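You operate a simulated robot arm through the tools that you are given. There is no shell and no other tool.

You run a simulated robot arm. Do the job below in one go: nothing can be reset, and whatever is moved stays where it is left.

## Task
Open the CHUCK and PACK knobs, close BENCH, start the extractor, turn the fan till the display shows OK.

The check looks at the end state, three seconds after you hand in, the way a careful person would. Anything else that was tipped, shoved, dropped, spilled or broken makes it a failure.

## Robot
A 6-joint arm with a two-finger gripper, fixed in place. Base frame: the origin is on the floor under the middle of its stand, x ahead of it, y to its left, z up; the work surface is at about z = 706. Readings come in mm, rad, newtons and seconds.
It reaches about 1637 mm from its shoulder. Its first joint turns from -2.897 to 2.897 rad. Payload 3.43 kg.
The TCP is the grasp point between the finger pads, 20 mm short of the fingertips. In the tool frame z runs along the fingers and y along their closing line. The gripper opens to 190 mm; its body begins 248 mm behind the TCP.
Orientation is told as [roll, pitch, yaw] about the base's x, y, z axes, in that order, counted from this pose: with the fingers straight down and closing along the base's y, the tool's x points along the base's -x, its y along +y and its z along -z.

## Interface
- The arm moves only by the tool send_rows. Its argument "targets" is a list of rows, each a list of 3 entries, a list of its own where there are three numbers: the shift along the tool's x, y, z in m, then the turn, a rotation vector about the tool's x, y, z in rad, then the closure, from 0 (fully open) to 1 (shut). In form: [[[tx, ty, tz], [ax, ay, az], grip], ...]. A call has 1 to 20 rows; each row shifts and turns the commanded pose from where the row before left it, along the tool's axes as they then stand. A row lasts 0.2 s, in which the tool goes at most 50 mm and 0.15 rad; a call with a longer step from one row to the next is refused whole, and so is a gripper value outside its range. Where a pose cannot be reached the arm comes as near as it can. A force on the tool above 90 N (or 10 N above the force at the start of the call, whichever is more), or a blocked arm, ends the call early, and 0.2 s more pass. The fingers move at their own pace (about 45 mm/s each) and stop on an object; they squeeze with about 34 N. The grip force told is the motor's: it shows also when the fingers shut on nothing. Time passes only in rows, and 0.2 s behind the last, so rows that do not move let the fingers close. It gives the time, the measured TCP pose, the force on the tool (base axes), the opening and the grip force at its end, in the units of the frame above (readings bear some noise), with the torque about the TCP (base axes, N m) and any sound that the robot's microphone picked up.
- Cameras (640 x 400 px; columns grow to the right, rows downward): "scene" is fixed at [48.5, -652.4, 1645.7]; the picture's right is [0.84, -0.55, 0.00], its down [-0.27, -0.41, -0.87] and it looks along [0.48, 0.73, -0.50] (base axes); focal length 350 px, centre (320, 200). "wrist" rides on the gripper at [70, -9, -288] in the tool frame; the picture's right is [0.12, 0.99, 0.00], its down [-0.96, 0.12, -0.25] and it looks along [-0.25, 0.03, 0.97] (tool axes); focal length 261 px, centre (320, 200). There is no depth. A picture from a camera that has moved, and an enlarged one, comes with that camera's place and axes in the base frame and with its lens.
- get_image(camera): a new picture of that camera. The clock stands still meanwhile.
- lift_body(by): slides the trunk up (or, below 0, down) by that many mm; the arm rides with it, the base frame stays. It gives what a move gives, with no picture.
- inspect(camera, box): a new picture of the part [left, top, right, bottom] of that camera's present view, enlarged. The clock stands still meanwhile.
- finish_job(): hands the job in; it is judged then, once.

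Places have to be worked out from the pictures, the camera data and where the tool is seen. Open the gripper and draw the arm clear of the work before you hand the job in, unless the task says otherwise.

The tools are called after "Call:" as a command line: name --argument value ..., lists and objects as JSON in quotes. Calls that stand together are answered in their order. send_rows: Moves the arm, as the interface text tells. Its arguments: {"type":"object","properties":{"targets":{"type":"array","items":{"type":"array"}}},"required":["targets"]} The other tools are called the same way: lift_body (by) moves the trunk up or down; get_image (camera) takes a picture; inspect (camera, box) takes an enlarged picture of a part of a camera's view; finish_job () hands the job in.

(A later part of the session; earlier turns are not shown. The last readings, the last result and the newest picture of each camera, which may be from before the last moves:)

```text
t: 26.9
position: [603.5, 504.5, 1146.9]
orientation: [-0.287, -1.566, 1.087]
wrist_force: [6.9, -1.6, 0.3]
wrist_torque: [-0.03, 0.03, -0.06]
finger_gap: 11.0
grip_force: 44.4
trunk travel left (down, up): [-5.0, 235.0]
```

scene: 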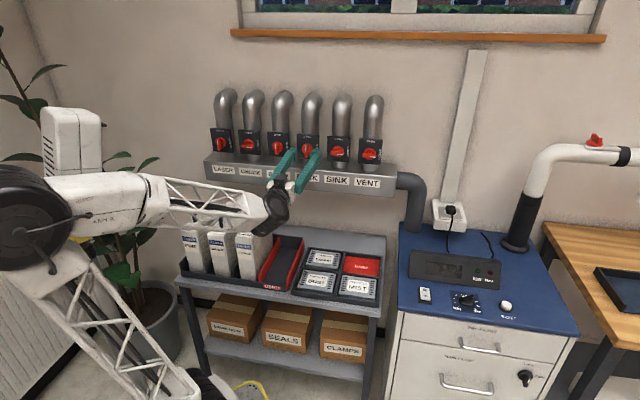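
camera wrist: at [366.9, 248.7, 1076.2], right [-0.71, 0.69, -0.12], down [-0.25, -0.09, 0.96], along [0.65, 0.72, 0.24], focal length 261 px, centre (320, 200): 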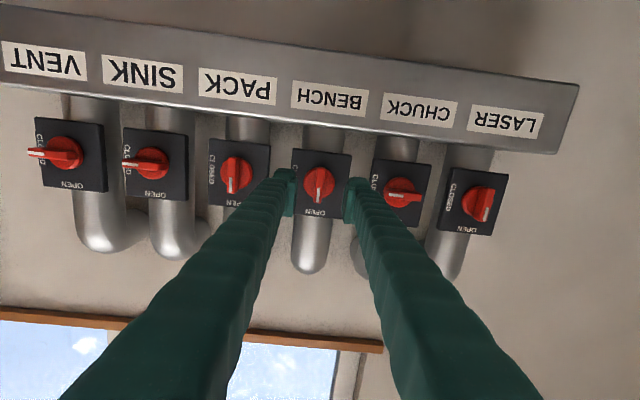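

Clean grip at 11 mm with almost no side force. Turning clockwise 90° to bring the pointer to CLOSED.

Call:
send_rows --targets '[[[0, 0, 0], [0, 0, 0.1428], 1.0], [[0, 0, 0], [0, 0, 0.1428], 1.0], [[0, 0, 0], [0, 0, 0.1428], 1.0], [[0, 0, 0], [0, 0, 0.1428], 1.0], [[0, 0, 0], [0, 0, 0.1428], 1.0], [[0, 0, 0], [0, 0, 0.1428], 1.0], [[0, 0, 0], [0, 0, 0.1428], 1.0], [[0, 0, 0], [0, 0, 0.1428], 1.0], [[0, 0, 0], [0, 0, 0.1428], 1.0], [[0, 0, 0], [0, 0, 0.1428], 1.0], [[0, 0, 0], [0, 0, 0.1428], 1.0], [[0, 0, 0], [0, 0, 0], 1.0]]'

Call:
inspect --camera "wrist" --box '[256, 145, 384, 225]'

Call:
inspect --camera "scene" --box '[210, 100, 338, 180]'

```text
t: 29.5
position: [602.3, 503.0, 1145.2]
orientation: [1.564, 0.001, -0.77]
wrist_force: [22.7, -23.3, -15.7]
wrist_torque: [-0.11, 0.03, -0.4]
finger_gap: 11.2
grip_force: 43.9
trunk travel left (down, up): [-5.0, 235.0]
```

```text
5.00 times, centred on (320, 185) of wrist
camera zoom: at [352.7, 344.5, 1138.2], right [-0.08, 0.09, 0.99], down [0.52, -0.85, 0.12], along [0.85, 0.53, 0.02], focal length 1303 px, centre (320, 275)
```

zoom: 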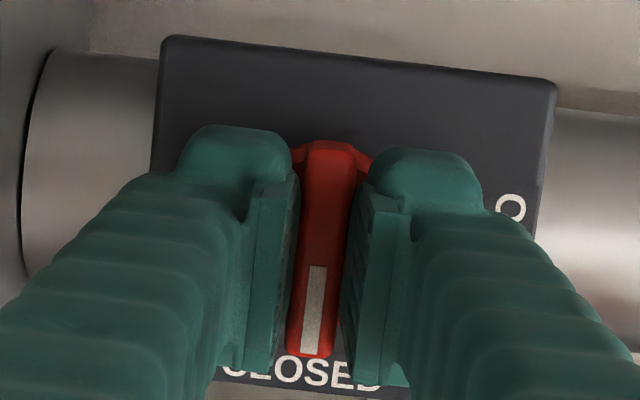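

```text
5.00 times, centred on (274, 140) of scene
camera zoom: at [48.5, -652.4, 1645.7], right [0.84, -0.55, 0.0], down [-0.27, -0.41, -0.87], along [0.48, 0.73, -0.5], focal length 1748 px, centre (550, 500)
```

zoom: 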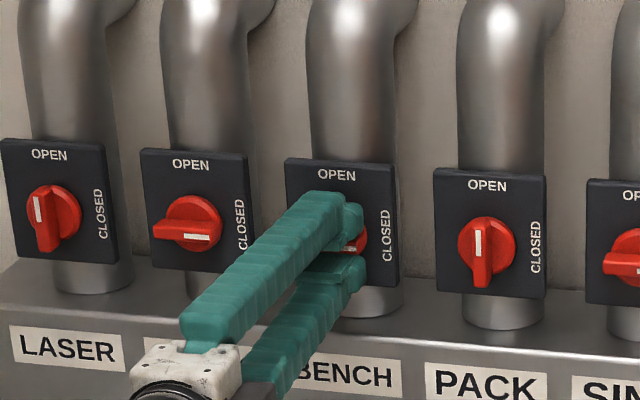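

BENCH's pointer is now at CLOSED and PACK stays at OPEN. Releasing and backing off 45 mm, keeping this roll for CHUCK's horizontal handle.

Call:
send_rows --targets '[[[0, 0, 0], [0, 0, 0], 0.72], [[0, 0, 0], [0, 0, 0], 0.72], [[0, 0, 0], [0, 0, 0], 0.72], [[0, 0, -0.015], [0, 0, 0], 0.72], [[0, 0, -0.015], [0, 0, 0], 0.72], [[0, 0, -0.015], [0, 0, 0], 0.72]]'

Call:
inspect --camera "wrist" --box '[240, 50, 400, 250]'

```text
t: 30.9
position: [570.8, 472.0, 1146.0]
orientation: [1.568, -0.002, -0.771]
wrist_force: [0.9, 0.2, 0.8]
wrist_torque: [0.03, -0.01, 0.04]
finger_gap: 53.1
grip_force: 0.2
trunk travel left (down, up): [-5.0, 235.0]
```

```text
2.00 times, centred on (320, 150) of wrist
camera zoom: at [320.3, 314.6, 1138.6], right [-0.08, 0.09, 0.99], down [0.52, -0.85, 0.12], along [0.85, 0.52, 0.03], focal length 521 px, centre (320, 300)
```

zoom: 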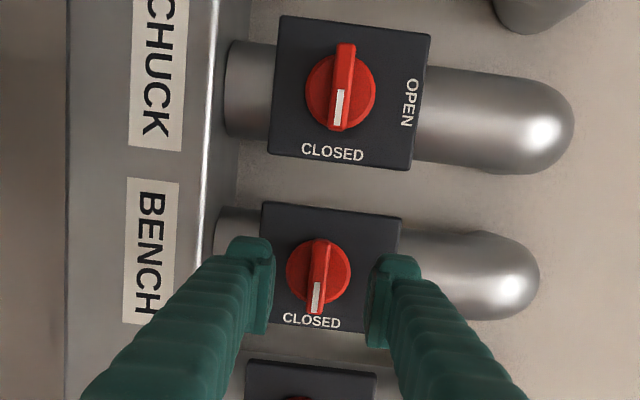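

BENCH reads CLOSED. Shifting 120 mm left to CHUCK with a small yaw trim.

Call:
send_rows --targets '[[[0, 0, 0], [0, -0.012, 0], 0.72], [[0.024, 0, 0], [0, 0, 0], 0.72], [[0.024, 0, 0], [0, 0, 0], 0.72], [[0.024, 0, 0], [0, 0, 0], 0.72], [[0.024, 0, 0], [0, 0, 0], 0.72], [[0.024, 0, 0], [0, 0, 0], 0.72], [[0, 0, 0], [0, 0, 0], 0.72]]'

Call:
inspect --camera "wrist" --box '[256, 135, 384, 215]'

Call:
get_image --camera "scene"

```text
t: 32.5
position: [548.7, 475.0, 1162.7]
orientation: [1.561, -0.001, -0.762]
wrist_force: [0.1, 0.0, -0.1]
wrist_torque: [0.0, -0.02, 0.0]
finger_gap: 53.2
grip_force: 0.0
out of reach, approached as far as the arm can: row 2, 3, 4, 5, 6
trunk travel left (down, up): [-5.0, 235.0]
```

```text
5.00 times, centred on (320, 175) of wrist
camera zoom: at [299.7, 314.6, 1156.3], right [-0.08, 0.09, 0.99], down [0.53, -0.84, 0.12], along [0.85, 0.53, 0.02], focal length 1303 px, centre (320, 325)
```

zoom: 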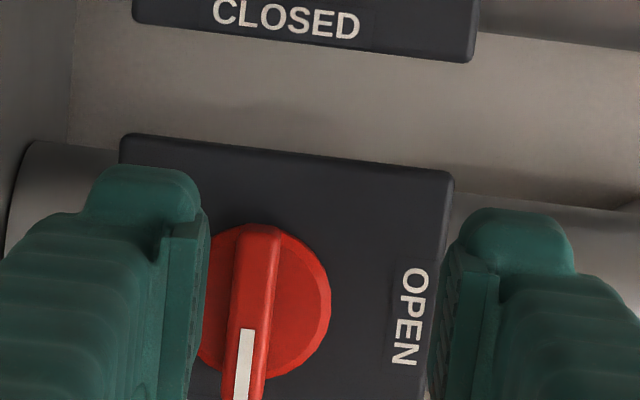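

```text
taken
```

scene: 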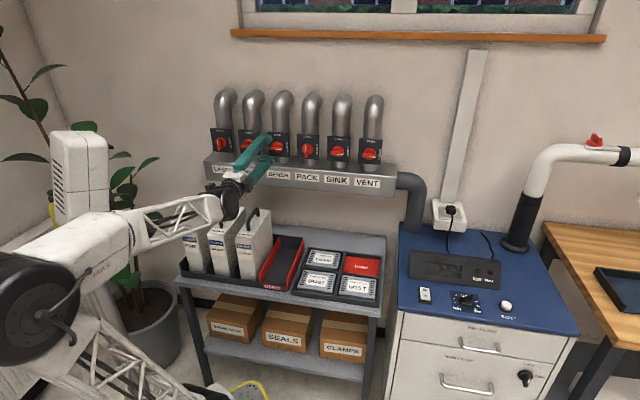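

The arm stalls moving left here, probably a forearm-roll limit while the tool is bent up from the forearm. I'll unroll, tip the tool downward to unwind that joint, then approach CHUCK from a straight-ahead posture.

Call:
send_rows --targets '[[[0, 0, -0.01], [0, 0, -0.1428], 0.72], [[0, 0, 0], [0, 0, -0.1428], 0.72], [[0, 0, 0], [0, 0, -0.1428], 0.72], [[0, 0, 0], [0, 0, -0.1428], 0.72], [[0, 0, 0], [0, 0, -0.1428], 0.72], [[0, 0, 0], [0, 0, -0.1428], 0.72], [[0, 0, 0], [0, 0, -0.1428], 0.72], [[0, 0, 0], [0, 0, -0.1428], 0.72], [[0, 0, 0], [0, 0, -0.1428], 0.72], [[0, 0, 0], [0, 0, -0.1428], 0.72], [[0, 0, 0], [0, 0, -0.1428], 0.72]]'

```text
t: 34.9
position: [547.0, 461.4, 1164.4]
orientation: [-0.569, -1.563, 1.367]
wrist_force: [0.3, 0.2, 0.2]
wrist_torque: [-0.02, -0.01, 0.01]
finger_gap: 53.2
grip_force: 0.0
out of reach, approached as far as the arm can: row 1
trunk travel left (down, up): [-5.0, 235.0]
```

Now tipping the tool down about 49° around the TCP (75 mm clear of the manifold).

Call:
send_rows --targets '[[[0, 0, 0], [0, 0.1428, 0], 0.72], [[0, 0, 0], [0, 0.1428, 0], 0.72], [[0, 0, 0], [0, 0.1428, 0], 0.72], [[0, 0, 0], [0, 0.1428, 0], 0.72], [[0, 0, 0], [0, 0.1428, 0], 0.72], [[0, 0, 0], [0, 0.1428, 0], 0.72], [[0, 0, 0], [0, 0, 0], 0.72]]'

Call:
get_image --camera "scene"

```text
t: 36.7
position: [506.1, 509.7, 1186.3]
orientation: [0.276, -1.045, 0.639]
wrist_force: [-0.2, 1.1, -0.3]
wrist_torque: [0.0, -0.03, 0.04]
finger_gap: 53.1
grip_force: 0.0
out of reach, approached as far as the arm can: row 2, 3, 4
trunk travel left (down, up): [-5.0, 235.0]
stopped in row 7: the arm was blocked; the commanded pose is now the measured one
```

```text
taken
```

scene: 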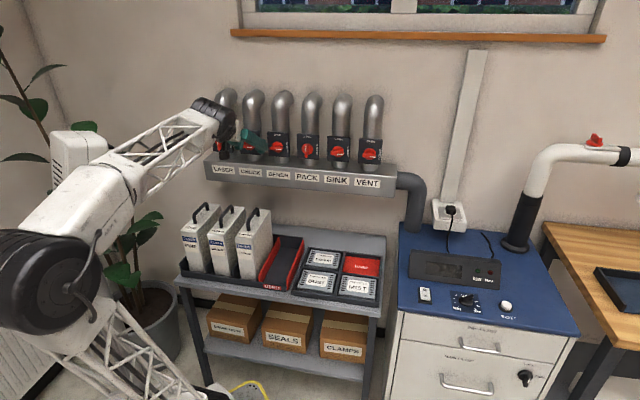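

The tool swung left and the arm reports being blocked. Looking through the wrist camera before any further move.

Call:
get_image --camera "wrist"

Call:
inspect --camera "scene" --box '[100, 70, 300, 195]'

```text
taken
camera wrist: at [338.3, 277.1, 1261.9], right [-0.8, 0.59, 0.03], down [0.17, 0.18, 0.97], along [0.57, 0.78, -0.25], focal length 261 px, centre (320, 200)
```

wrist: 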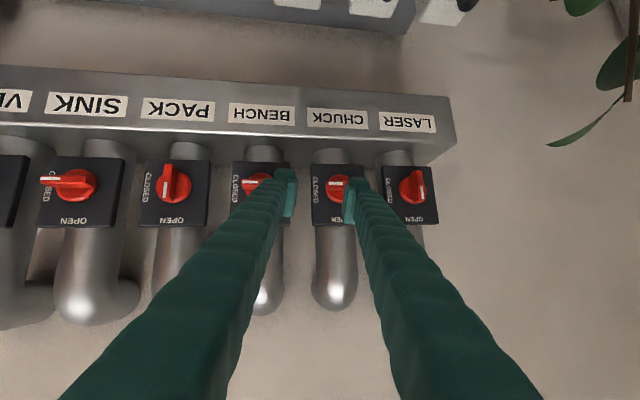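

```text
3.20 times, centred on (200, 132) of scene
camera zoom: at [48.5, -652.4, 1645.7], right [0.84, -0.55, 0.0], down [-0.27, -0.41, -0.87], along [0.48, 0.73, -0.5], focal length 1119 px, centre (704, 416)
```

zoom: 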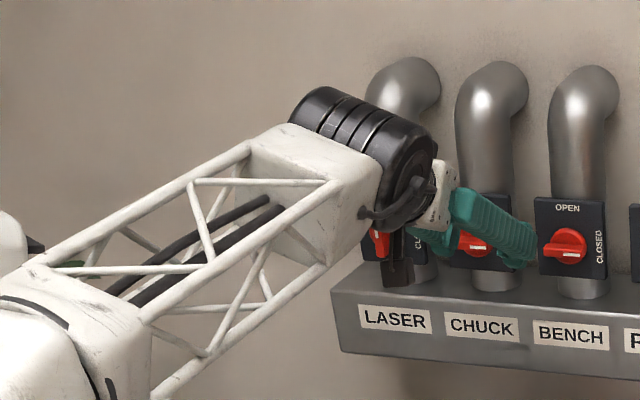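

Nothing appears to be touched; it looks like a joint-limit hang-up rather than a contact. I'll hold for two rows and read the state.

Call:
send_rows --targets '[[[0, 0, 0], [0, 0, 0], 0.72], [[0, 0, 0], [0, 0, 0], 0.72]]'

```text
t: 37.3
position: [504.2, 510.2, 1185.7]
orientation: [0.277, -1.044, 0.637]
wrist_force: [1.6, -0.9, -0.2]
wrist_torque: [0.02, 0.04, -0.03]
finger_gap: 53.1
grip_force: 0.1
trunk travel left (down, up): [-5.0, 235.0]
```

Stable and free. I'll now reorient to 45° azimuth and 45° down tilt in place, to see that the arm follows properly.

Call:
send_rows --targets '[[[0, 0, 0], [0.05, 0.087, -0.018], 0.72], [[0, 0, 0], [0.05, 0.087, -0.018], 0.72], [[0, 0, 0], [0.05, 0.088, -0.018], 0.72], [[0, 0, 0], [0, 0, 0], 0.72]]'

Call:
get_image --camera "wrist"

Call:
get_image --camera "scene"

```text
t: 38.3
position: [505.6, 508.8, 1184.1]
orientation: [0.004, -0.791, 0.786]
wrist_force: [-0.7, -0.1, 0.3]
wrist_torque: [0.03, 0.01, 0.02]
finger_gap: 53.0
grip_force: 0.0
trunk travel left (down, up): [-5.0, 235.0]
```

```text
taken
camera wrist: at [333.4, 322.4, 1336.6], right [-0.76, 0.64, -0.08], down [0.27, 0.43, 0.86], along [0.58, 0.63, -0.51], focal length 261 px, centre (320, 200)
```

wrist: 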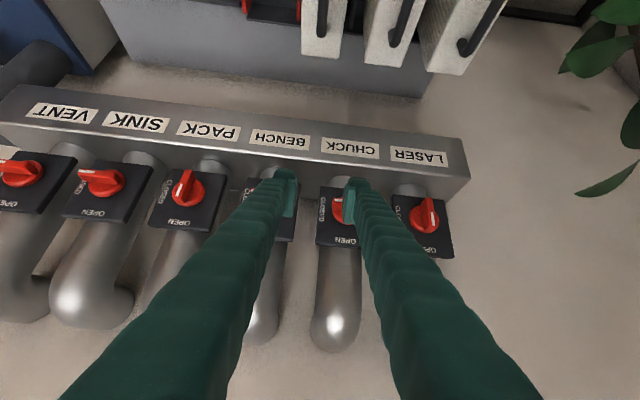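

```text
taken
```

scene: 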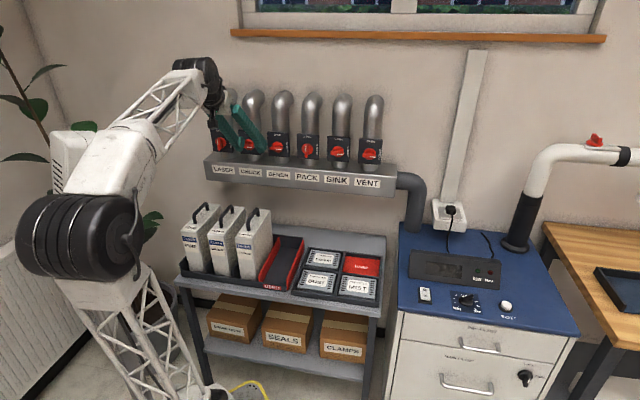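

The arm is now well postured (45° azimuth, 45° down). Sliding left to CHUCK's lateral position and pitching up to horizontal in line with it.

Call:
send_rows --targets '[[[0, 0.024, 0], [0, 0, 0], 0.72], [[0, 0.024, 0], [0, 0, 0], 0.72], [[0.0024, 0, 0.0066], [0, -0.1315, 0], 0.72], [[0.0032, 0, 0.0062], [0, -0.1315, 0], 0.72], [[0.004, 0, 0.0058], [0, -0.1315, 0], 0.72], [[0.0047, 0, 0.0052], [0, -0.1315, 0], 0.72], [[0.0053, 0, 0.0045], [0, -0.1315, 0], 0.72], [[0.0058, 0, 0.0038], [0, -0.1315, 0], 0.72], [[0, 0, 0], [0, 0, 0], 0.72]]'

Call:
get_image --camera "wrist"

Call:
get_image --camera "scene"

```text
t: 40.5
position: [503.6, 533.8, 1122.1]
orientation: [1.245, -1.424, -0.532]
wrist_force: [0.0, -0.3, 0.1]
wrist_torque: [-0.03, 0.03, -0.01]
finger_gap: 53.1
grip_force: 0.1
trunk travel left (down, up): [-5.0, 235.0]
stopped in row 9: the arm was blocked; the commanded pose is now the measured one
```

```text
taken
camera wrist: at [284.0, 343.7, 1065.8], right [-0.66, 0.75, 0.02], down [-0.14, -0.15, 0.98], along [0.74, 0.64, 0.2], focal length 261 px, centre (320, 200)
```

wrist: 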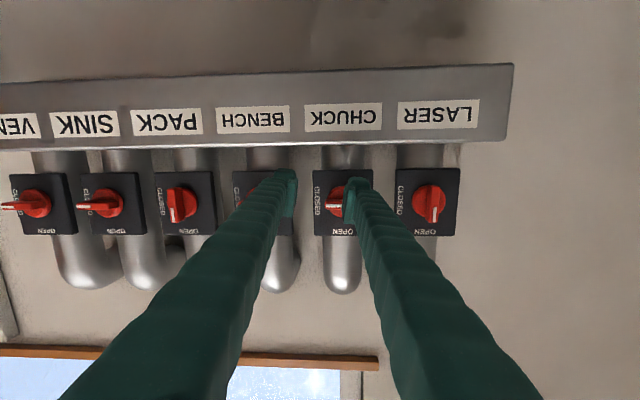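

```text
taken
```

scene: 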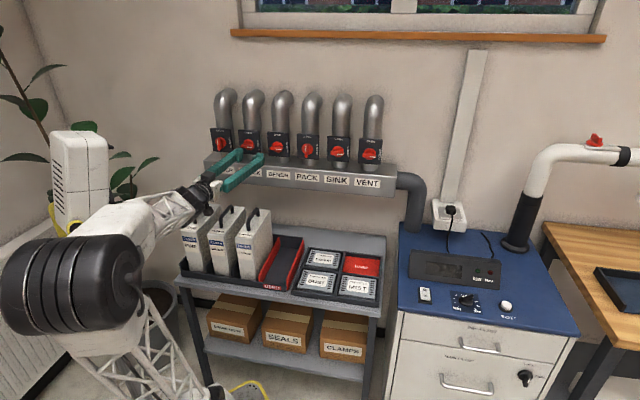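

Most of the way there: TCP (504,534,1122), tool azimuth 41°, nearly horizontal. Sending a small correction toward (484,555,1146) at exactly 45°.

Call:
send_rows --targets '[[[-0.0065, 0.0107, -0.0006], [-0.0225, -0.015, -0.048], 0.72], [[-0.0065, 0.0107, -0.0006], [-0.0225, -0.015, -0.048], 0.72], [[-0.0065, 0.0107, -0.0006], [-0.0225, -0.015, -0.048], 0.72], [[0, 0, 0], [0, 0, 0], 0.72]]'

```text
t: 41.5
position: [481.6, 556.8, 1144.7]
orientation: [-2.296, -1.566, 3.08]
wrist_force: [-0.4, -0.1, -0.3]
wrist_torque: [-0.03, 0.0, 0.0]
finger_gap: 53.0
grip_force: 0.1
trunk travel left (down, up): [-5.0, 235.0]
```

Exactly on station now, no reach warning: lateral −53 mm, n 734, azimuth 45°. Rolling +90° for CHUCK's horizontal handle.

Call:
send_rows --targets '[[[0, 0, 0], [0, 0, 0.1428], 0.72], [[0, 0, 0], [0, 0, 0.1428], 0.72], [[0, 0, 0], [0, 0, 0.1428], 0.72], [[0, 0, 0], [0, 0, 0.1428], 0.72], [[0, 0, 0], [0, 0, 0.1428], 0.72], [[0, 0, 0], [0, 0, 0.1428], 0.72], [[0, 0, 0], [0, 0, 0.1428], 0.72], [[0, 0, 0], [0, 0, 0.1428], 0.72], [[0, 0, 0], [0, 0, 0.1428], 0.72], [[0, 0, 0], [0, 0, 0.1428], 0.72], [[0, 0, 0], [0, 0, 0.1428], 0.72]]'

Call:
inspect --camera "wrist" --box '[256, 135, 384, 215]'

Call:
get_image --camera "scene"

```text
t: 43.9
position: [410.6, 512.9, 1318.2]
orientation: [1.528, -0.016, -0.772]
wrist_force: [-0.1, 0.4, -1.5]
wrist_torque: [0.04, -0.05, -0.12]
finger_gap: 53.2
grip_force: 0.2
out of reach, approached as far as the arm can: row 4, 5, 6, 7, 8, 9, 10, 11
trunk travel left (down, up): [-5.0, 235.0]
```

```text
5.00 times, centred on (320, 175) of wrist
camera zoom: at [159.6, 355.6, 1320.5], right [-0.07, 0.12, 0.99], down [0.52, -0.84, 0.14], along [0.85, 0.52, -0.01], focal length 1303 px, centre (320, 325)
```

zoom: 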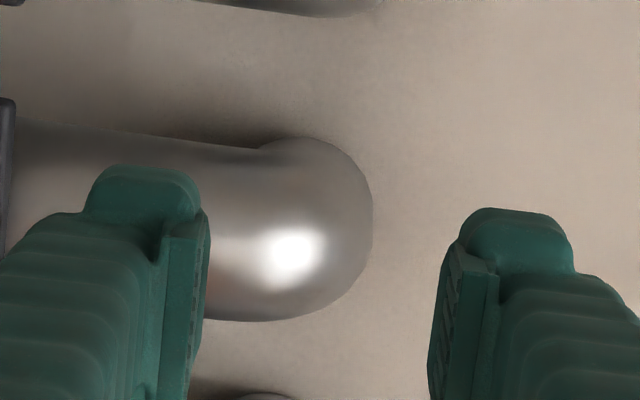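

```text
taken
```

scene: 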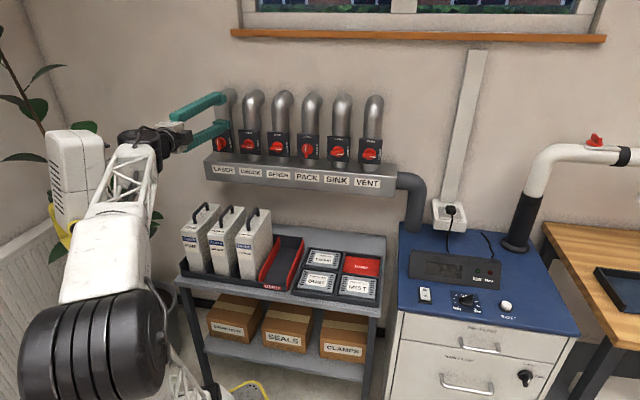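

The +90° roll hits the last joint's limit in this posture and the arm wandered up. I'll roll back the other way — CHUCK can be gripped with the hand rolled −90° instead.

Call:
send_rows --targets '[[[0, 0, 0], [0, 0, -0.145], 0.72], [[0, 0, 0], [0, 0, -0.145], 0.72], [[0, 0, 0], [0, 0, -0.145], 0.72], [[0, 0, 0], [0, 0, -0.145], 0.72], [[0, 0, 0], [0, 0, -0.145], 0.72], [[0, 0, 0], [0, 0, -0.145], 0.72], [[0, 0, 0], [0, 0, -0.145], 0.72], [[0, 0, 0], [0, 0, -0.145], 0.72], [[0, 0, 0], [0, 0, -0.145], 0.72], [[0, 0, 0], [0, 0, -0.145], 0.72], [[0, 0, 0], [0, 0, -0.12], 0.72]]'

Call:
get_image --camera "wrist"

Call:
get_image --camera "scene"

```text
t: 46.3
position: [409.8, 513.1, 1318.3]
orientation: [-2.175, -1.564, 2.959]
wrist_force: [-0.1, -0.2, 0.5]
wrist_torque: [0.0, 0.02, 0.0]
finger_gap: 52.9
grip_force: 0.1
trunk travel left (down, up): [-5.0, 235.0]
```

```text
taken
camera wrist: at [213.1, 303.3, 1246.5], right [-0.7, 0.7, -0.12], down [-0.26, -0.09, 0.96], along [0.66, 0.7, 0.25], focal length 261 px, centre (320, 200)
```

wrist: 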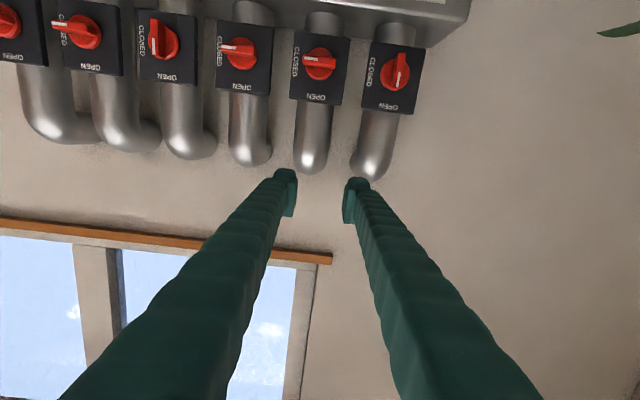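

```text
taken
```

scene: 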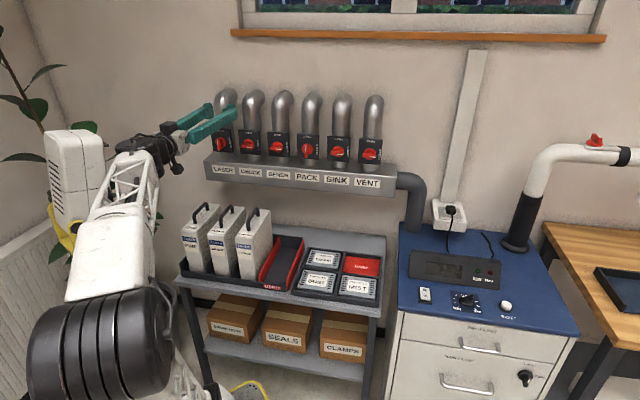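

Back at natural roll. Returning to the CHUCK station: right 23 mm, forward 81 mm, down 172 mm.

Call:
send_rows --targets '[[[0.0215, -0.0029, 0.0101], [0, 0, 0], 0.72], [[0.0215, -0.0029, 0.0101], [0, 0, 0], 0.72], [[0.0215, -0.0029, 0.0101], [0, 0, 0], 0.72], [[0.0215, -0.0029, 0.0101], [0, 0, 0], 0.72], [[0.0215, -0.0029, 0.0101], [0, 0, 0], 0.72], [[0.0215, -0.0029, 0.0101], [0, 0, 0], 0.72], [[0.0215, -0.0029, 0.0101], [0, 0, 0], 0.72], [[0.0215, -0.0027, 0.0101], [0, 0, 0], 0.72], [[0, 0, 0], [0, 0, 0], 0.72]]'

```text
t: 48.3
position: [484.1, 554.3, 1146.2]
orientation: [-2.308, -1.566, 3.092]
wrist_force: [0.0, -0.7, -0.3]
wrist_torque: [0.0, -0.01, 0.0]
finger_gap: 53.2
grip_force: 0.1
trunk travel left (down, up): [-5.0, 235.0]
```

On station at (484,554,1146). Rolling −90° so the fingers close vertically with the camera to the right.

Call:
send_rows --targets '[[[0, 0, 0], [0, 0, -0.1428], 0.72], [[0, 0, 0], [0, 0, -0.1428], 0.72], [[0, 0, 0], [0, 0, -0.1428], 0.72], [[0, 0, 0], [0, 0, -0.1428], 0.72], [[0, 0, 0], [0, 0, -0.1428], 0.72], [[0, 0, 0], [0, 0, -0.1428], 0.72], [[0, 0, 0], [0, 0, -0.1428], 0.72], [[0, 0, 0], [0, 0, -0.1428], 0.72], [[0, 0, 0], [0, 0, -0.1428], 0.72], [[0, 0, 0], [0, 0, -0.1428], 0.72], [[0, 0, 0], [0, 0, -0.1428], 0.72], [[0, 0, 0], [0, 0, 0], 0.72]]'

Call:
get_image --camera "wrist"

Call:
inspect --camera "wrist" --box '[256, 135, 384, 215]'

Call:
get_image --camera "scene"

```text
t: 50.9
position: [485.5, 554.7, 1147.5]
orientation: [-1.575, 0.005, 2.354]
wrist_force: [-1.3, 0.5, -0.3]
wrist_torque: [-0.01, -0.02, 0.0]
finger_gap: 53.3
grip_force: 0.1
trunk travel left (down, up): [-5.0, 235.0]
```

```text
taken
camera wrist: at [331.5, 300.5, 1154.5], right [0.09, -0.09, -0.99], down [-0.85, 0.51, -0.12], along [0.51, 0.86, -0.03], focal length 261 px, centre (320, 200)
```

wrist: 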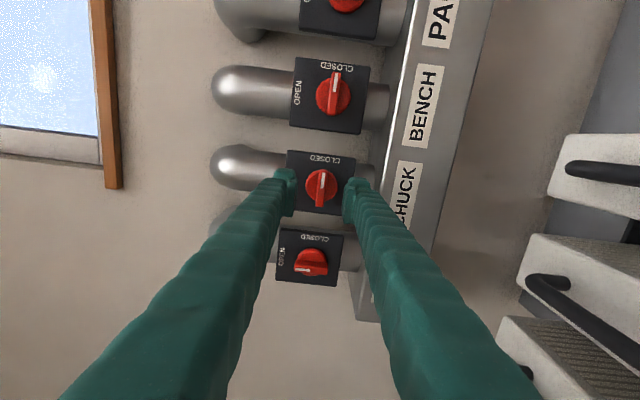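

```text
5.00 times, centred on (320, 175) of wrist
camera zoom: at [331.5, 300.5, 1154.5], right [0.09, -0.09, -0.99], down [-0.85, 0.51, -0.12], along [0.51, 0.86, -0.03], focal length 1303 px, centre (320, 325)
```

zoom: 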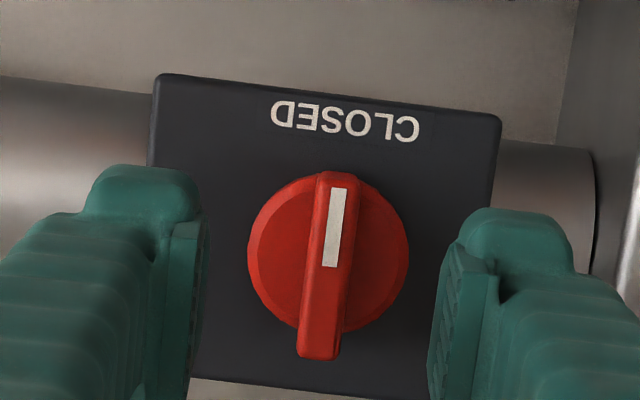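

```text
taken
```

scene: 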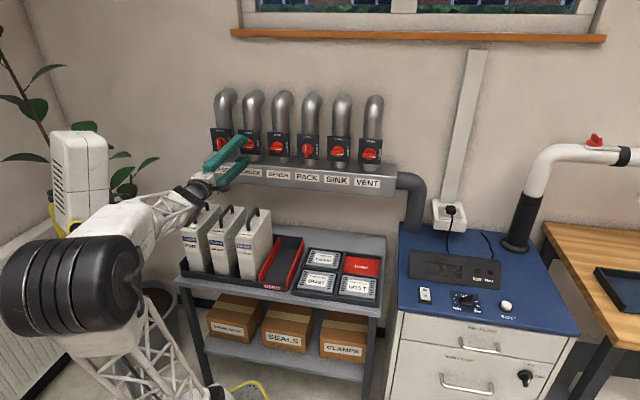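

CHUCK's horizontal handle is between the fingers: ~61 mm ahead, 2 mm left, 1.5 mm low. Advancing 47 mm with those trims.

Call:
send_rows --targets '[[[-0.001, 0.0008, 0.012], [0, 0, 0], 0.72], [[-0.001, 0.0007, 0.012], [0, 0, 0], 0.72], [[0, 0, 0.012], [0, 0, 0], 0.72], [[0, 0, 0.011], [0, 0, 0], 0.72], [[0, 0, 0], [0, 0, 0], 0.72]]'

Call:
inspect --camera "wrist" --box '[256, 145, 384, 225]'

```text
t: 52.1
position: [516.3, 587.7, 1144.9]
orientation: [-1.575, 0.004, 2.354]
wrist_force: [0.0, -0.1, 0.3]
wrist_torque: [0.0, 0.04, -0.02]
finger_gap: 53.1
grip_force: 0.0
trunk travel left (down, up): [-5.0, 235.0]
```

```text
5.00 times, centred on (320, 185) of wrist
camera zoom: at [363.4, 334.3, 1152.4], right [0.09, -0.08, -0.99], down [-0.85, 0.51, -0.12], along [0.51, 0.86, -0.03], focal length 1303 px, centre (320, 275)
```

zoom: 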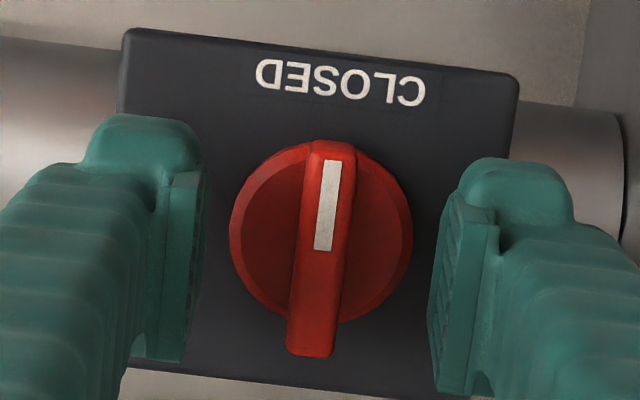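

Centred. Closing, then I'll check the grip before turning.

Call:
send_rows --targets '[[[0, 0, 0.002], [0, 0, 0], 0.9], [[0, 0, 0], [0, 0, 0], 1.0], [[0, 0, 0], [0, 0, 0], 1.0], [[0, 0, 0], [0, 0, 0], 1.0], [[0, 0, 0], [0, 0, 0], 1.0]]'

```text
t: 53.3
position: [518.7, 588.7, 1145.7]
orientation: [-1.575, 0.003, 2.353]
wrist_force: [-0.3, -0.9, -3.6]
wrist_torque: [-0.06, 0.02, 0.01]
finger_gap: 10.8
grip_force: 44.1
trunk travel left (down, up): [-5.0, 235.0]
```

Firm grip at 10.8 mm with negligible side load. Turning counter-clockwise 90° to OPEN.

Call:
send_rows --targets '[[[0, 0, 0], [0, 0, -0.1428], 1.0], [[0, 0, 0], [0, 0, -0.1428], 1.0], [[0, 0, 0], [0, 0, -0.1428], 1.0], [[0, 0, 0], [0, 0, -0.1428], 1.0], [[0, 0, 0], [0, 0, -0.1428], 1.0], [[0, 0, 0], [0, 0, -0.1428], 1.0], [[0, 0, 0], [0, 0, -0.1428], 1.0], [[0, 0, 0], [0, 0, -0.1428], 1.0], [[0, 0, 0], [0, 0, -0.1428], 1.0], [[0, 0, 0], [0, 0, -0.1428], 1.0], [[0, 0, 0], [0, 0, -0.1428], 1.0], [[0, 0, 0], [0, 0, 0], 1.0]]'

Call:
inspect --camera "wrist" --box '[256, 145, 384, 225]'

Call:
inspect --camera "scene" --box '[190, 100, 318, 180]'

```text
t: 55.9
position: [518.3, 589.8, 1144.8]
orientation: [2.208, 1.565, -0.149]
wrist_force: [1.2, -3.4, -3.6]
wrist_torque: [-0.02, 0.14, -0.03]
finger_gap: 10.9
grip_force: 44.3
trunk travel left (down, up): [-5.0, 235.0]
```

```text
5.00 times, centred on (320, 185) of wrist
camera zoom: at [308.9, 391.4, 1213.6], right [0.7, -0.7, 0.12], down [-0.09, -0.26, -0.96], along [0.71, 0.66, -0.24], focal length 1303 px, centre (320, 275)
```

zoom: 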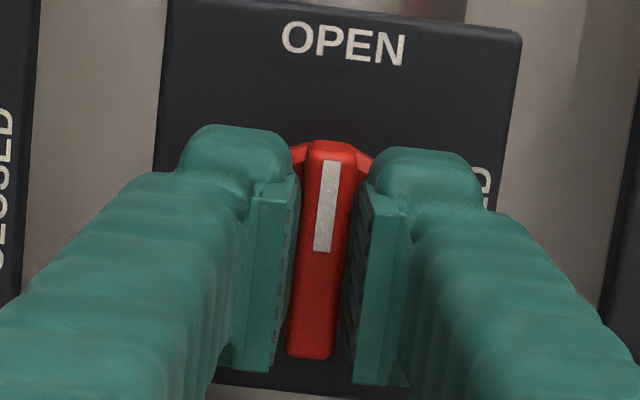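

```text
5.00 times, centred on (254, 140) of scene
camera zoom: at [48.5, -652.4, 1645.7], right [0.84, -0.55, 0.0], down [-0.27, -0.41, -0.87], along [0.48, 0.73, -0.5], focal length 1748 px, centre (650, 500)
```

zoom: 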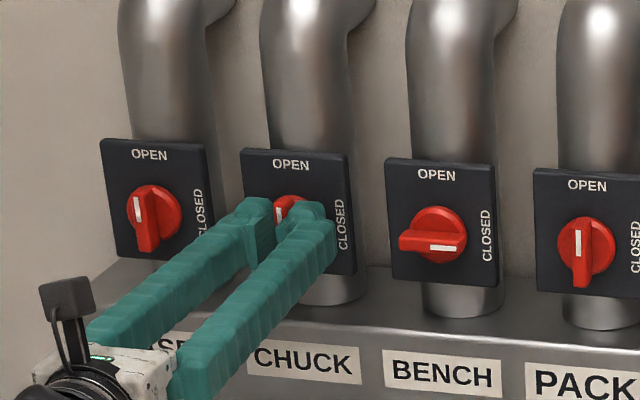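

CHUCK now points to OPEN; BENCH closed, PACK open. Releasing and backing off 45 mm.

Call:
send_rows --targets '[[[0, 0, 0], [0, 0, 0], 0.72], [[0, 0, 0], [0, 0, 0], 0.72], [[0, 0, 0], [0, 0, 0], 0.72], [[0, 0, -0.015], [0, 0, 0], 0.72], [[0, 0, -0.015], [0, 0, 0], 0.72], [[0, 0, -0.015], [0, 0, 0], 0.72], [[0, 0, 0], [0, 0, 0], 0.72]]'

Call:
get_image --camera "wrist"

```text
t: 57.5
position: [485.9, 556.4, 1144.3]
orientation: [2.38, 1.568, 0.022]
wrist_force: [0.2, -0.5, 0.0]
wrist_torque: [0.03, -0.01, -0.03]
finger_gap: 53.4
grip_force: 0.0
trunk travel left (down, up): [-5.0, 235.0]
```

```text
taken
camera wrist: at [276.2, 359.3, 1212.9], right [0.7, -0.7, 0.12], down [-0.09, -0.26, -0.96], along [0.71, 0.66, -0.24], focal length 261 px, centre (320, 200)
```

wrist: 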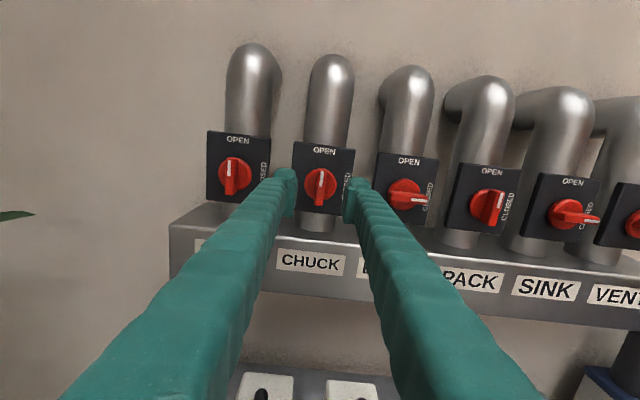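

All six damper knobs are as required. Now pitching the tool down while backing away from the wall, keeping the present roll, which is mid-range for the last joint.

Call:
send_rows --targets '[[[0, 0, -0.01], [0, -0.1, 0], 0.72], [[-0.001, 0, -0.0072], [0, -0.147, 0], 0.72], [[-0.0021, 0, -0.007], [0, -0.147, 0], 0.72], [[-0.003, 0, -0.0066], [0, -0.147, 0], 0.72], [[-0.0039, 0, -0.0061], [0, -0.147, 0], 0.72], [[-0.0048, 0, -0.0055], [0, -0.147, 0], 0.72], [[-0.0055, 0, -0.0048], [0, -0.147, 0], 0.72], [[-0.0061, 0, -0.0039], [0, -0.147, 0], 0.72], [[-0.0066, 0, -0.003], [0, -0.147, 0], 0.72], [[-0.007, 0, -0.0021], [0, -0.147, 0], 0.72], [[-0.0072, 0, -0.001], [0, -0.147, 0], 0.72], [[0, 0, 0], [0, 0, 0], 0.72]]'

Call:
get_image --camera "scene"

```text
t: 60.1
position: [427.4, 499.1, 1140.9]
orientation: [0.004, 0.003, -2.358]
wrist_force: [0.6, 0.1, -1.3]
wrist_torque: [-0.09, 0.07, -0.01]
finger_gap: 53.4
grip_force: 0.0
trunk travel left (down, up): [-5.0, 235.0]
```

```text
taken
```

scene: 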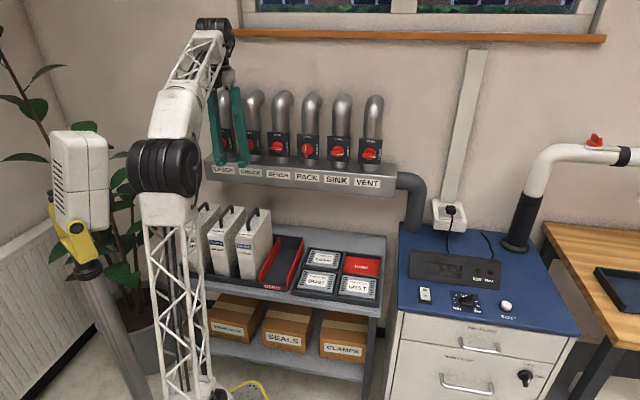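

The hand is up, fingers down at (427,499,1141). Travelling to a point above the rocker switch's "I" end (estimated (791,−144)) at z≈1000, closing the fingers on the way.

Call:
send_rows --targets '[[[-0.0123, 0.0445, 0.0088], [0, 0, 0], 0.72], [[-0.0123, 0.0445, 0.0088], [0, 0, 0], 0.72], [[-0.0123, 0.0445, 0.0088], [0, 0, 0], 0.72], [[-0.0123, 0.0445, 0.0088], [0, 0, 0], 0.72], [[-0.0123, 0.0445, 0.0088], [0, 0, 0], 0.72], [[-0.0123, 0.0445, 0.0088], [0, 0, 0], 0.72], [[-0.0123, 0.0445, 0.0088], [0, 0, 0], 0.72], [[-0.0123, 0.0445, 0.0088], [0, 0, 0], 0.72], [[-0.0123, 0.0445, 0.0088], [0, 0, 0], 0.72], [[-0.0123, 0.0445, 0.0088], [0, 0, 0], 0.72], [[-0.0123, 0.0445, 0.0088], [0, 0, 0], 0.72], [[-0.0123, 0.0445, 0.0088], [0, 0, 0], 0.72], [[-0.0123, 0.0445, 0.0088], [0, 0, 0], 0.72], [[-0.0123, 0.0445, 0.0088], [0, 0, 0], 0.72], [[-0.0123, 0.0445, 0.0088], [0, 0, 0], 0.72], [[-0.0123, 0.0445, 0.0088], [0, 0, 0], 0.72], [[0, 0, 0], [0, 0, 0], 0.72]]'

Call:
get_image --camera "wrist"

Call:
get_image --camera "scene"

```text
t: 63.7
position: [291.2, 273.5, 976.8]
orientation: [0.024, 0.009, -2.378]
wrist_force: [-0.5, -0.6, 0.5]
wrist_torque: [0.0, 0.02, -0.01]
finger_gap: 53.2
grip_force: 0.1
out of reach, approached as far as the arm can: row 1, 2, 3, 4, 5, 6, 7, 8, 9, 10, 11, 12, 13, 14, 15, 16
trunk travel left (down, up): [-5.0, 235.0]
```

```text
taken
camera wrist: at [331.0, 331.7, 1265.4], right [0.77, -0.63, 0.02], down [-0.62, -0.75, 0.24], along [-0.14, -0.2, -0.97], focal length 261 px, centre (320, 200)
```

wrist: 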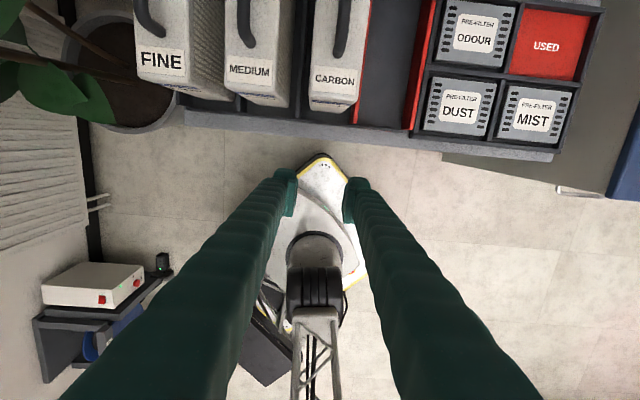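

```text
taken
```

scene: 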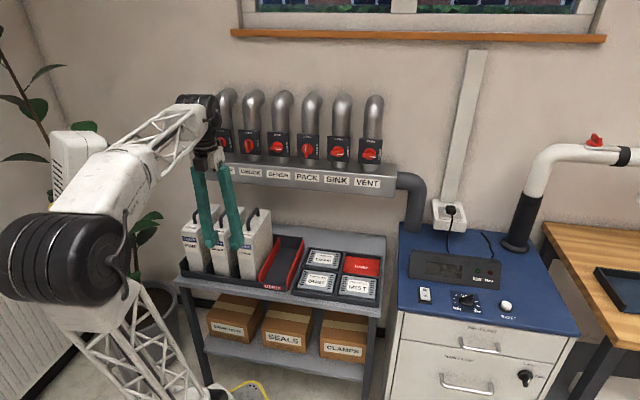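

The last joint hit its other limit, so the arm couldn't swing right and retracted instead (nothing touched). I'll rise and rotate the hand clockwise ~74° so it has travel for the cabinet side.

Call:
send_rows --targets '[[[0, 0, -0.02], [0, 0, 0], 0.72], [[0, 0, -0.02], [0, 0, 0.143], 0.72], [[0, 0, -0.02], [0, 0, 0.143], 0.72], [[0, 0, -0.02], [0, 0, 0.143], 0.72], [[0, 0, -0.02], [0, 0, 0.143], 0.72], [[0, 0, -0.02], [0, 0, 0.143], 0.72], [[0, 0, -0.02], [0, 0, 0.143], 0.72], [[0, 0, -0.02], [0, 0, 0.143], 0.72], [[0, 0, -0.02], [0, 0, 0.143], 0.72], [[0, 0, 0], [0, 0, 0.143], 0.72], [[0, 0, 0], [0, 0, 0], 0.72]]'

Call:
get_image --camera "scene"

```text
t: 66.1
position: [282.6, 281.8, 1159.5]
orientation: [-0.003, 0.005, 2.636]
wrist_force: [0.0, -0.9, 0.4]
wrist_torque: [0.03, 0.0, -0.03]
finger_gap: 53.3
grip_force: 0.1
out of reach, approached as far as the arm can: row 1
trunk travel left (down, up): [-5.0, 235.0]
```

```text
taken
```

scene: 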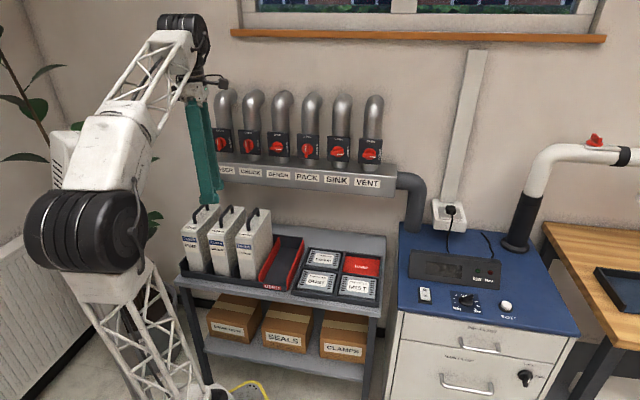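

The hand is rotated (tool x azimuth −29°) and free. Now travelling to above the rocker at z≈1030.

Call:
send_rows --targets '[[[0.0434, 0.0084, 0.0087], [0, 0, 0], 0.72], [[0.0434, 0.0084, 0.0087], [0, 0, 0], 0.72], [[0.0434, 0.0084, 0.0087], [0, 0, 0], 0.72], [[0.0434, 0.0084, 0.0087], [0, 0, 0], 0.8], [[0.0434, 0.0084, 0.0087], [0, 0, 0], 0.8], [[0.0434, 0.0084, 0.0087], [0, 0, 0], 0.9], [[0.0434, 0.0084, 0.0087], [0, 0, 0], 0.9], [[0.0434, 0.0084, 0.0087], [0, 0, 0], 1.0], [[0.0434, 0.0084, 0.0087], [0, 0, 0], 1.0], [[0.0434, 0.0084, 0.0087], [0, 0, 0], 1.0], [[0.0434, 0.0084, 0.0087], [0, 0, 0], 1.0], [[0.0434, 0.0084, 0.0087], [0, 0, 0], 1.0], [[0.0434, 0.0084, 0.0087], [0, 0, 0], 1.0], [[0.0434, 0.0084, 0.0087], [0, 0, 0], 1.0], [[0.0434, 0.0084, 0.0087], [0, 0, 0], 1.0], [[0, 0, 0], [0, 0, 0], 1.0]]'

Call:
get_image --camera "wrist"

Call:
get_image --camera "scene"

```text
t: 69.5
position: [793.9, -141.9, 1030.8]
orientation: [-0.002, 0.004, 2.638]
wrist_force: [0.8, 0.5, 0.2]
wrist_torque: [0.02, 0.08, -0.03]
finger_gap: 0.0
grip_force: 34.1
trunk travel left (down, up): [-5.0, 235.0]
```

```text
taken
camera wrist: at [859.1, -169.5, 1317.6], right [-0.37, -0.93, 0.0], down [-0.9, 0.36, 0.24], along [-0.22, 0.09, -0.97], focal length 261 px, centre (320, 200)
```

wrist: 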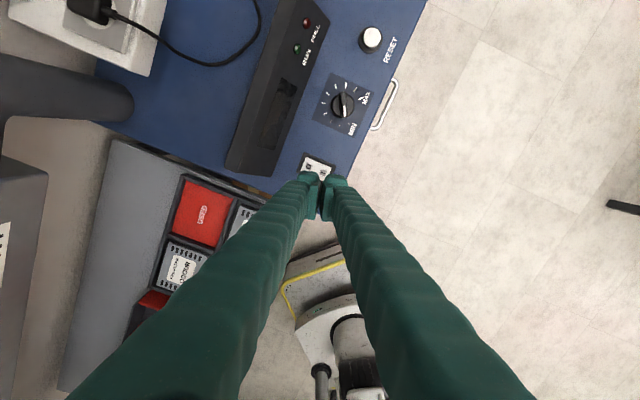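

```text
taken
```

scene: 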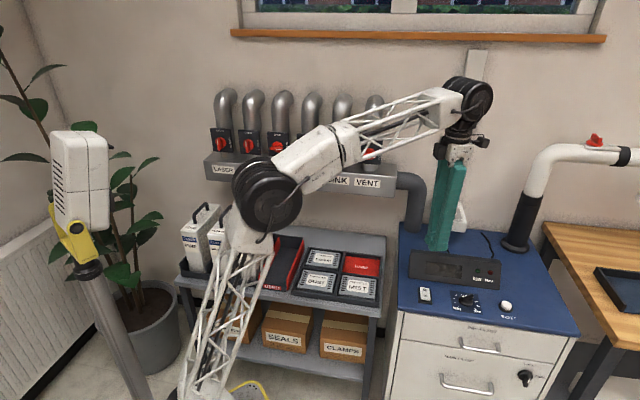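

Excellent — the rocker, dial, display and RESET are all in view beneath. Enlarging the panel to locate the rocker and dial precisely.

Call:
inspect --camera "wrist" --box '[280, 140, 360, 190]'

Call:
inspect --camera "wrist" --box '[303, 75, 383, 140]'

```text
8.00 times, centred on (320, 165) of wrist
camera zoom: at [859.1, -169.5, 1317.6], right [-0.37, -0.93, 0.0], down [-0.9, 0.36, 0.24], along [-0.22, 0.09, -0.97], focal length 2085 px, centre (320, 480)
```

zoom: 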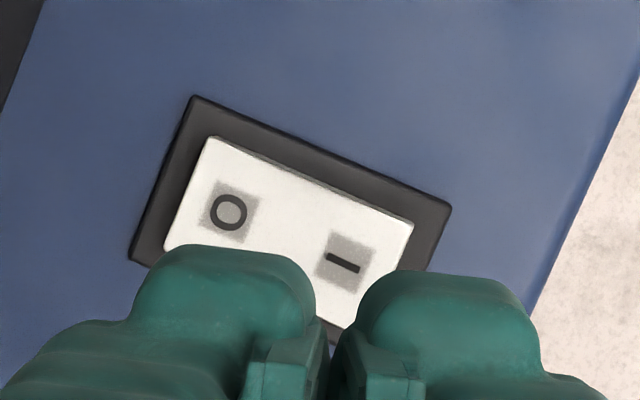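

```text
6.15 times, centred on (343, 108) of wrist
camera zoom: at [859.1, -169.5, 1317.6], right [-0.37, -0.93, 0.0], down [-0.9, 0.36, 0.24], along [-0.22, 0.09, -0.97], focal length 1604 px, centre (178, 769)
```

zoom: 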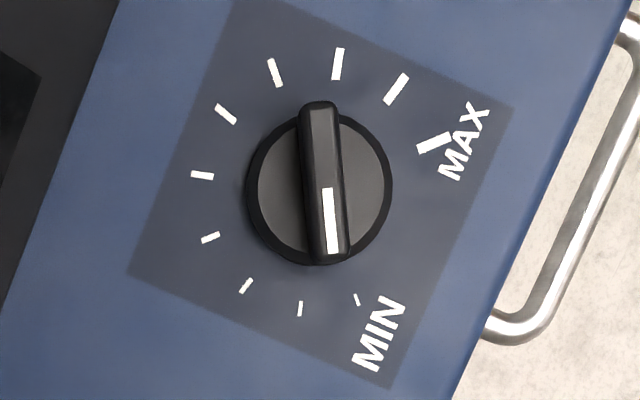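

Pointer on the dial sits between the first two ticks above MIN. The closed fingers are ~58 mm long nearly along the rocker's length, which would touch both ends, so I'll rotate the hand 106° so they lie across the rocker instead.

Call:
send_rows --targets '[[[0, 0, 0], [0, 0, 0.1425], 1.0], [[0, 0, 0], [0, 0, 0.1425], 1.0], [[0, 0, 0], [0, 0, 0.1425], 1.0], [[0, 0, 0], [0, 0, 0.1425], 1.0], [[0, 0, 0], [0, 0, 0.1425], 1.0], [[0, 0, 0], [0, 0, 0.1425], 1.0], [[0, 0, 0], [0, 0, 0.1425], 1.0], [[0, 0, 0], [0, 0, 0.1425], 1.0], [[0, 0, 0], [0, 0, 0.1425], 1.0], [[0, 0, 0], [0, 0, 0.1425], 1.0], [[0, 0, 0], [0, 0, 0.1425], 1.0], [[0, 0, 0], [0, 0, 0.1425], 1.0], [[0, 0, 0], [0, 0, 0.1425], 1.0], [[0, 0, 0], [0, 0, 0], 1.0]]'

Call:
get_image --camera "wrist"

Call:
inspect --camera "wrist" --box '[270, 130, 366, 190]'

```text
t: 72.5
position: [792.7, -141.8, 1031.9]
orientation: [-0.005, -0.005, 0.784]
wrist_force: [0.0, -0.2, -0.9]
wrist_torque: [0.01, -0.01, 0.03]
finger_gap: 0.1
grip_force: 34.1
trunk travel left (down, up): [-5.0, 235.0]
```

```text
taken
camera wrist: at [748.1, -199.1, 1318.3], right [-0.79, 0.62, 0.0], down [0.6, 0.76, 0.25], along [0.16, 0.2, -0.97], focal length 261 px, centre (320, 200)
```

wrist: 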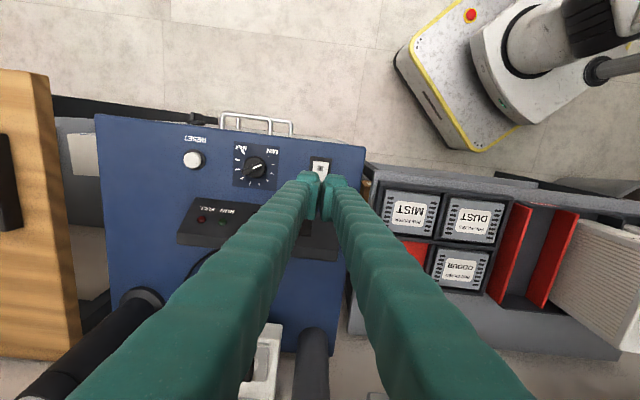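

```text
6.67 times, centred on (318, 160) of wrist
camera zoom: at [748.1, -199.1, 1318.3], right [-0.79, 0.62, 0.0], down [0.6, 0.76, 0.25], along [0.16, 0.2, -0.97], focal length 1738 px, centre (333, 467)
```

zoom: 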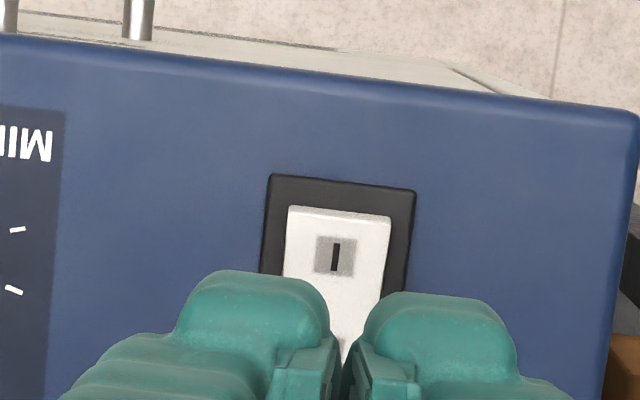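

The rocker's "I" works out at (791,−145), consistent across three views. Moving 13 mm toward the front (so the tips press only the raised near end) and descending to ~15 mm above it.

Call:
send_rows --targets '[[[0.0133, -0.001, 0.02], [0, 0, 0], 1.0], [[0, 0, 0.04], [0, 0, 0], 1.0], [[0, 0, 0.04], [0, 0, 0], 1.0], [[0, 0, 0.04], [0, 0, 0], 1.0], [[0, 0, 0.03], [0, 0, 0], 1.0], [[0, 0, 0.01], [0, 0, 0], 1.0], [[0, 0, 0], [0, 0, 0], 1.0]]'

Call:
inspect --camera "scene" --box '[390, 250, 486, 320]'

Call:
get_image --camera "wrist"

```text
t: 74.1
position: [784.4, -151.9, 851.7]
orientation: [-0.004, -0.004, 0.788]
wrist_force: [0.8, -0.3, 0.6]
wrist_torque: [0.0, -0.01, 0.01]
finger_gap: 0.0
grip_force: 33.6
trunk travel left (down, up): [-5.0, 235.0]
```

```text
5.71 times, centred on (438, 285) of scene
camera zoom: at [48.5, -652.4, 1645.7], right [0.84, -0.55, 0.0], down [-0.27, -0.41, -0.87], along [0.48, 0.73, -0.5], focal length 1998 px, centre (-354, -286)
```

zoom: 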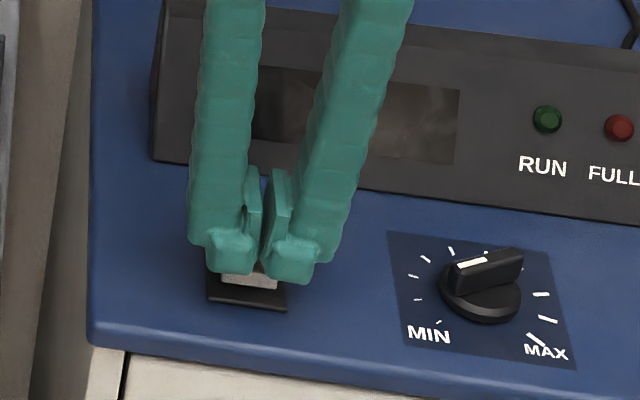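

```text
taken
camera wrist: at [739.6, -209.0, 1138.4], right [-0.79, 0.62, 0.0], down [0.6, 0.76, 0.25], along [0.16, 0.2, -0.97], focal length 261 px, centre (320, 200)
```

wrist: 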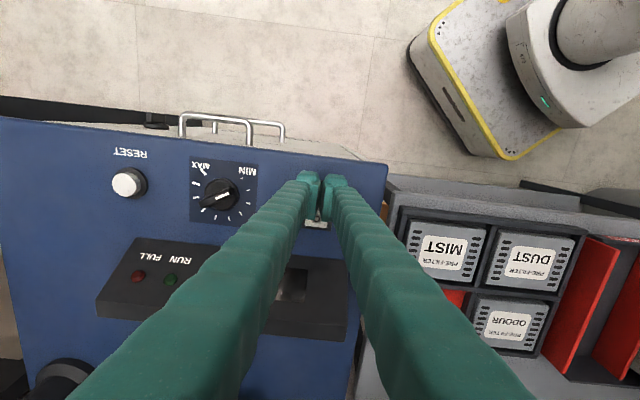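

Tips are positioned over the raised near end. Pressing down gently in small steps.

Call:
send_rows --targets '[[[0, 0, 0.005], [0, 0, 0], 1.0], [[0, 0, 0.005], [0, 0, 0], 1.0], [[0, 0, 0.004], [0, 0, 0], 1.0]]'

```text
t: 74.9
position: [785.0, -151.7, 836.8]
orientation: [-0.004, -0.006, 0.788]
wrist_force: [0.1, -0.5, 0.9]
wrist_torque: [-0.02, 0.0, 0.02]
finger_gap: 0.0
grip_force: 33.9
trunk travel left (down, up): [-5.0, 235.0]
```

No contact yet at TCP z=837. Continuing down in 3 mm steps.

Call:
send_rows --targets '[[[0, 0, 0.003], [0, 0, 0], 1.0], [[0, 0, 0.003], [0, 0, 0], 1.0]]'

Call:
inspect --camera "scene" --box '[390, 250, 486, 320]'

```text
t: 75.5
position: [784.9, -151.5, 833.5]
orientation: [-0.003, -0.008, 0.786]
wrist_force: [2.7, -1.0, 28.6]
wrist_torque: [0.28, -0.28, -0.09]
finger_gap: 6.0
grip_force: 34.7
trunk travel left (down, up): [-5.0, 235.0]
```

```text
5.71 times, centred on (438, 285) of scene
camera zoom: at [48.5, -652.4, 1645.7], right [0.84, -0.55, 0.0], down [-0.27, -0.41, -0.87], along [0.48, 0.73, -0.5], focal length 1998 px, centre (-354, -286)
```

zoom: 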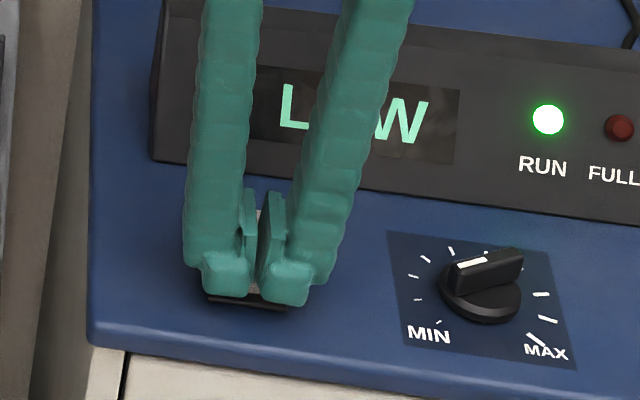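

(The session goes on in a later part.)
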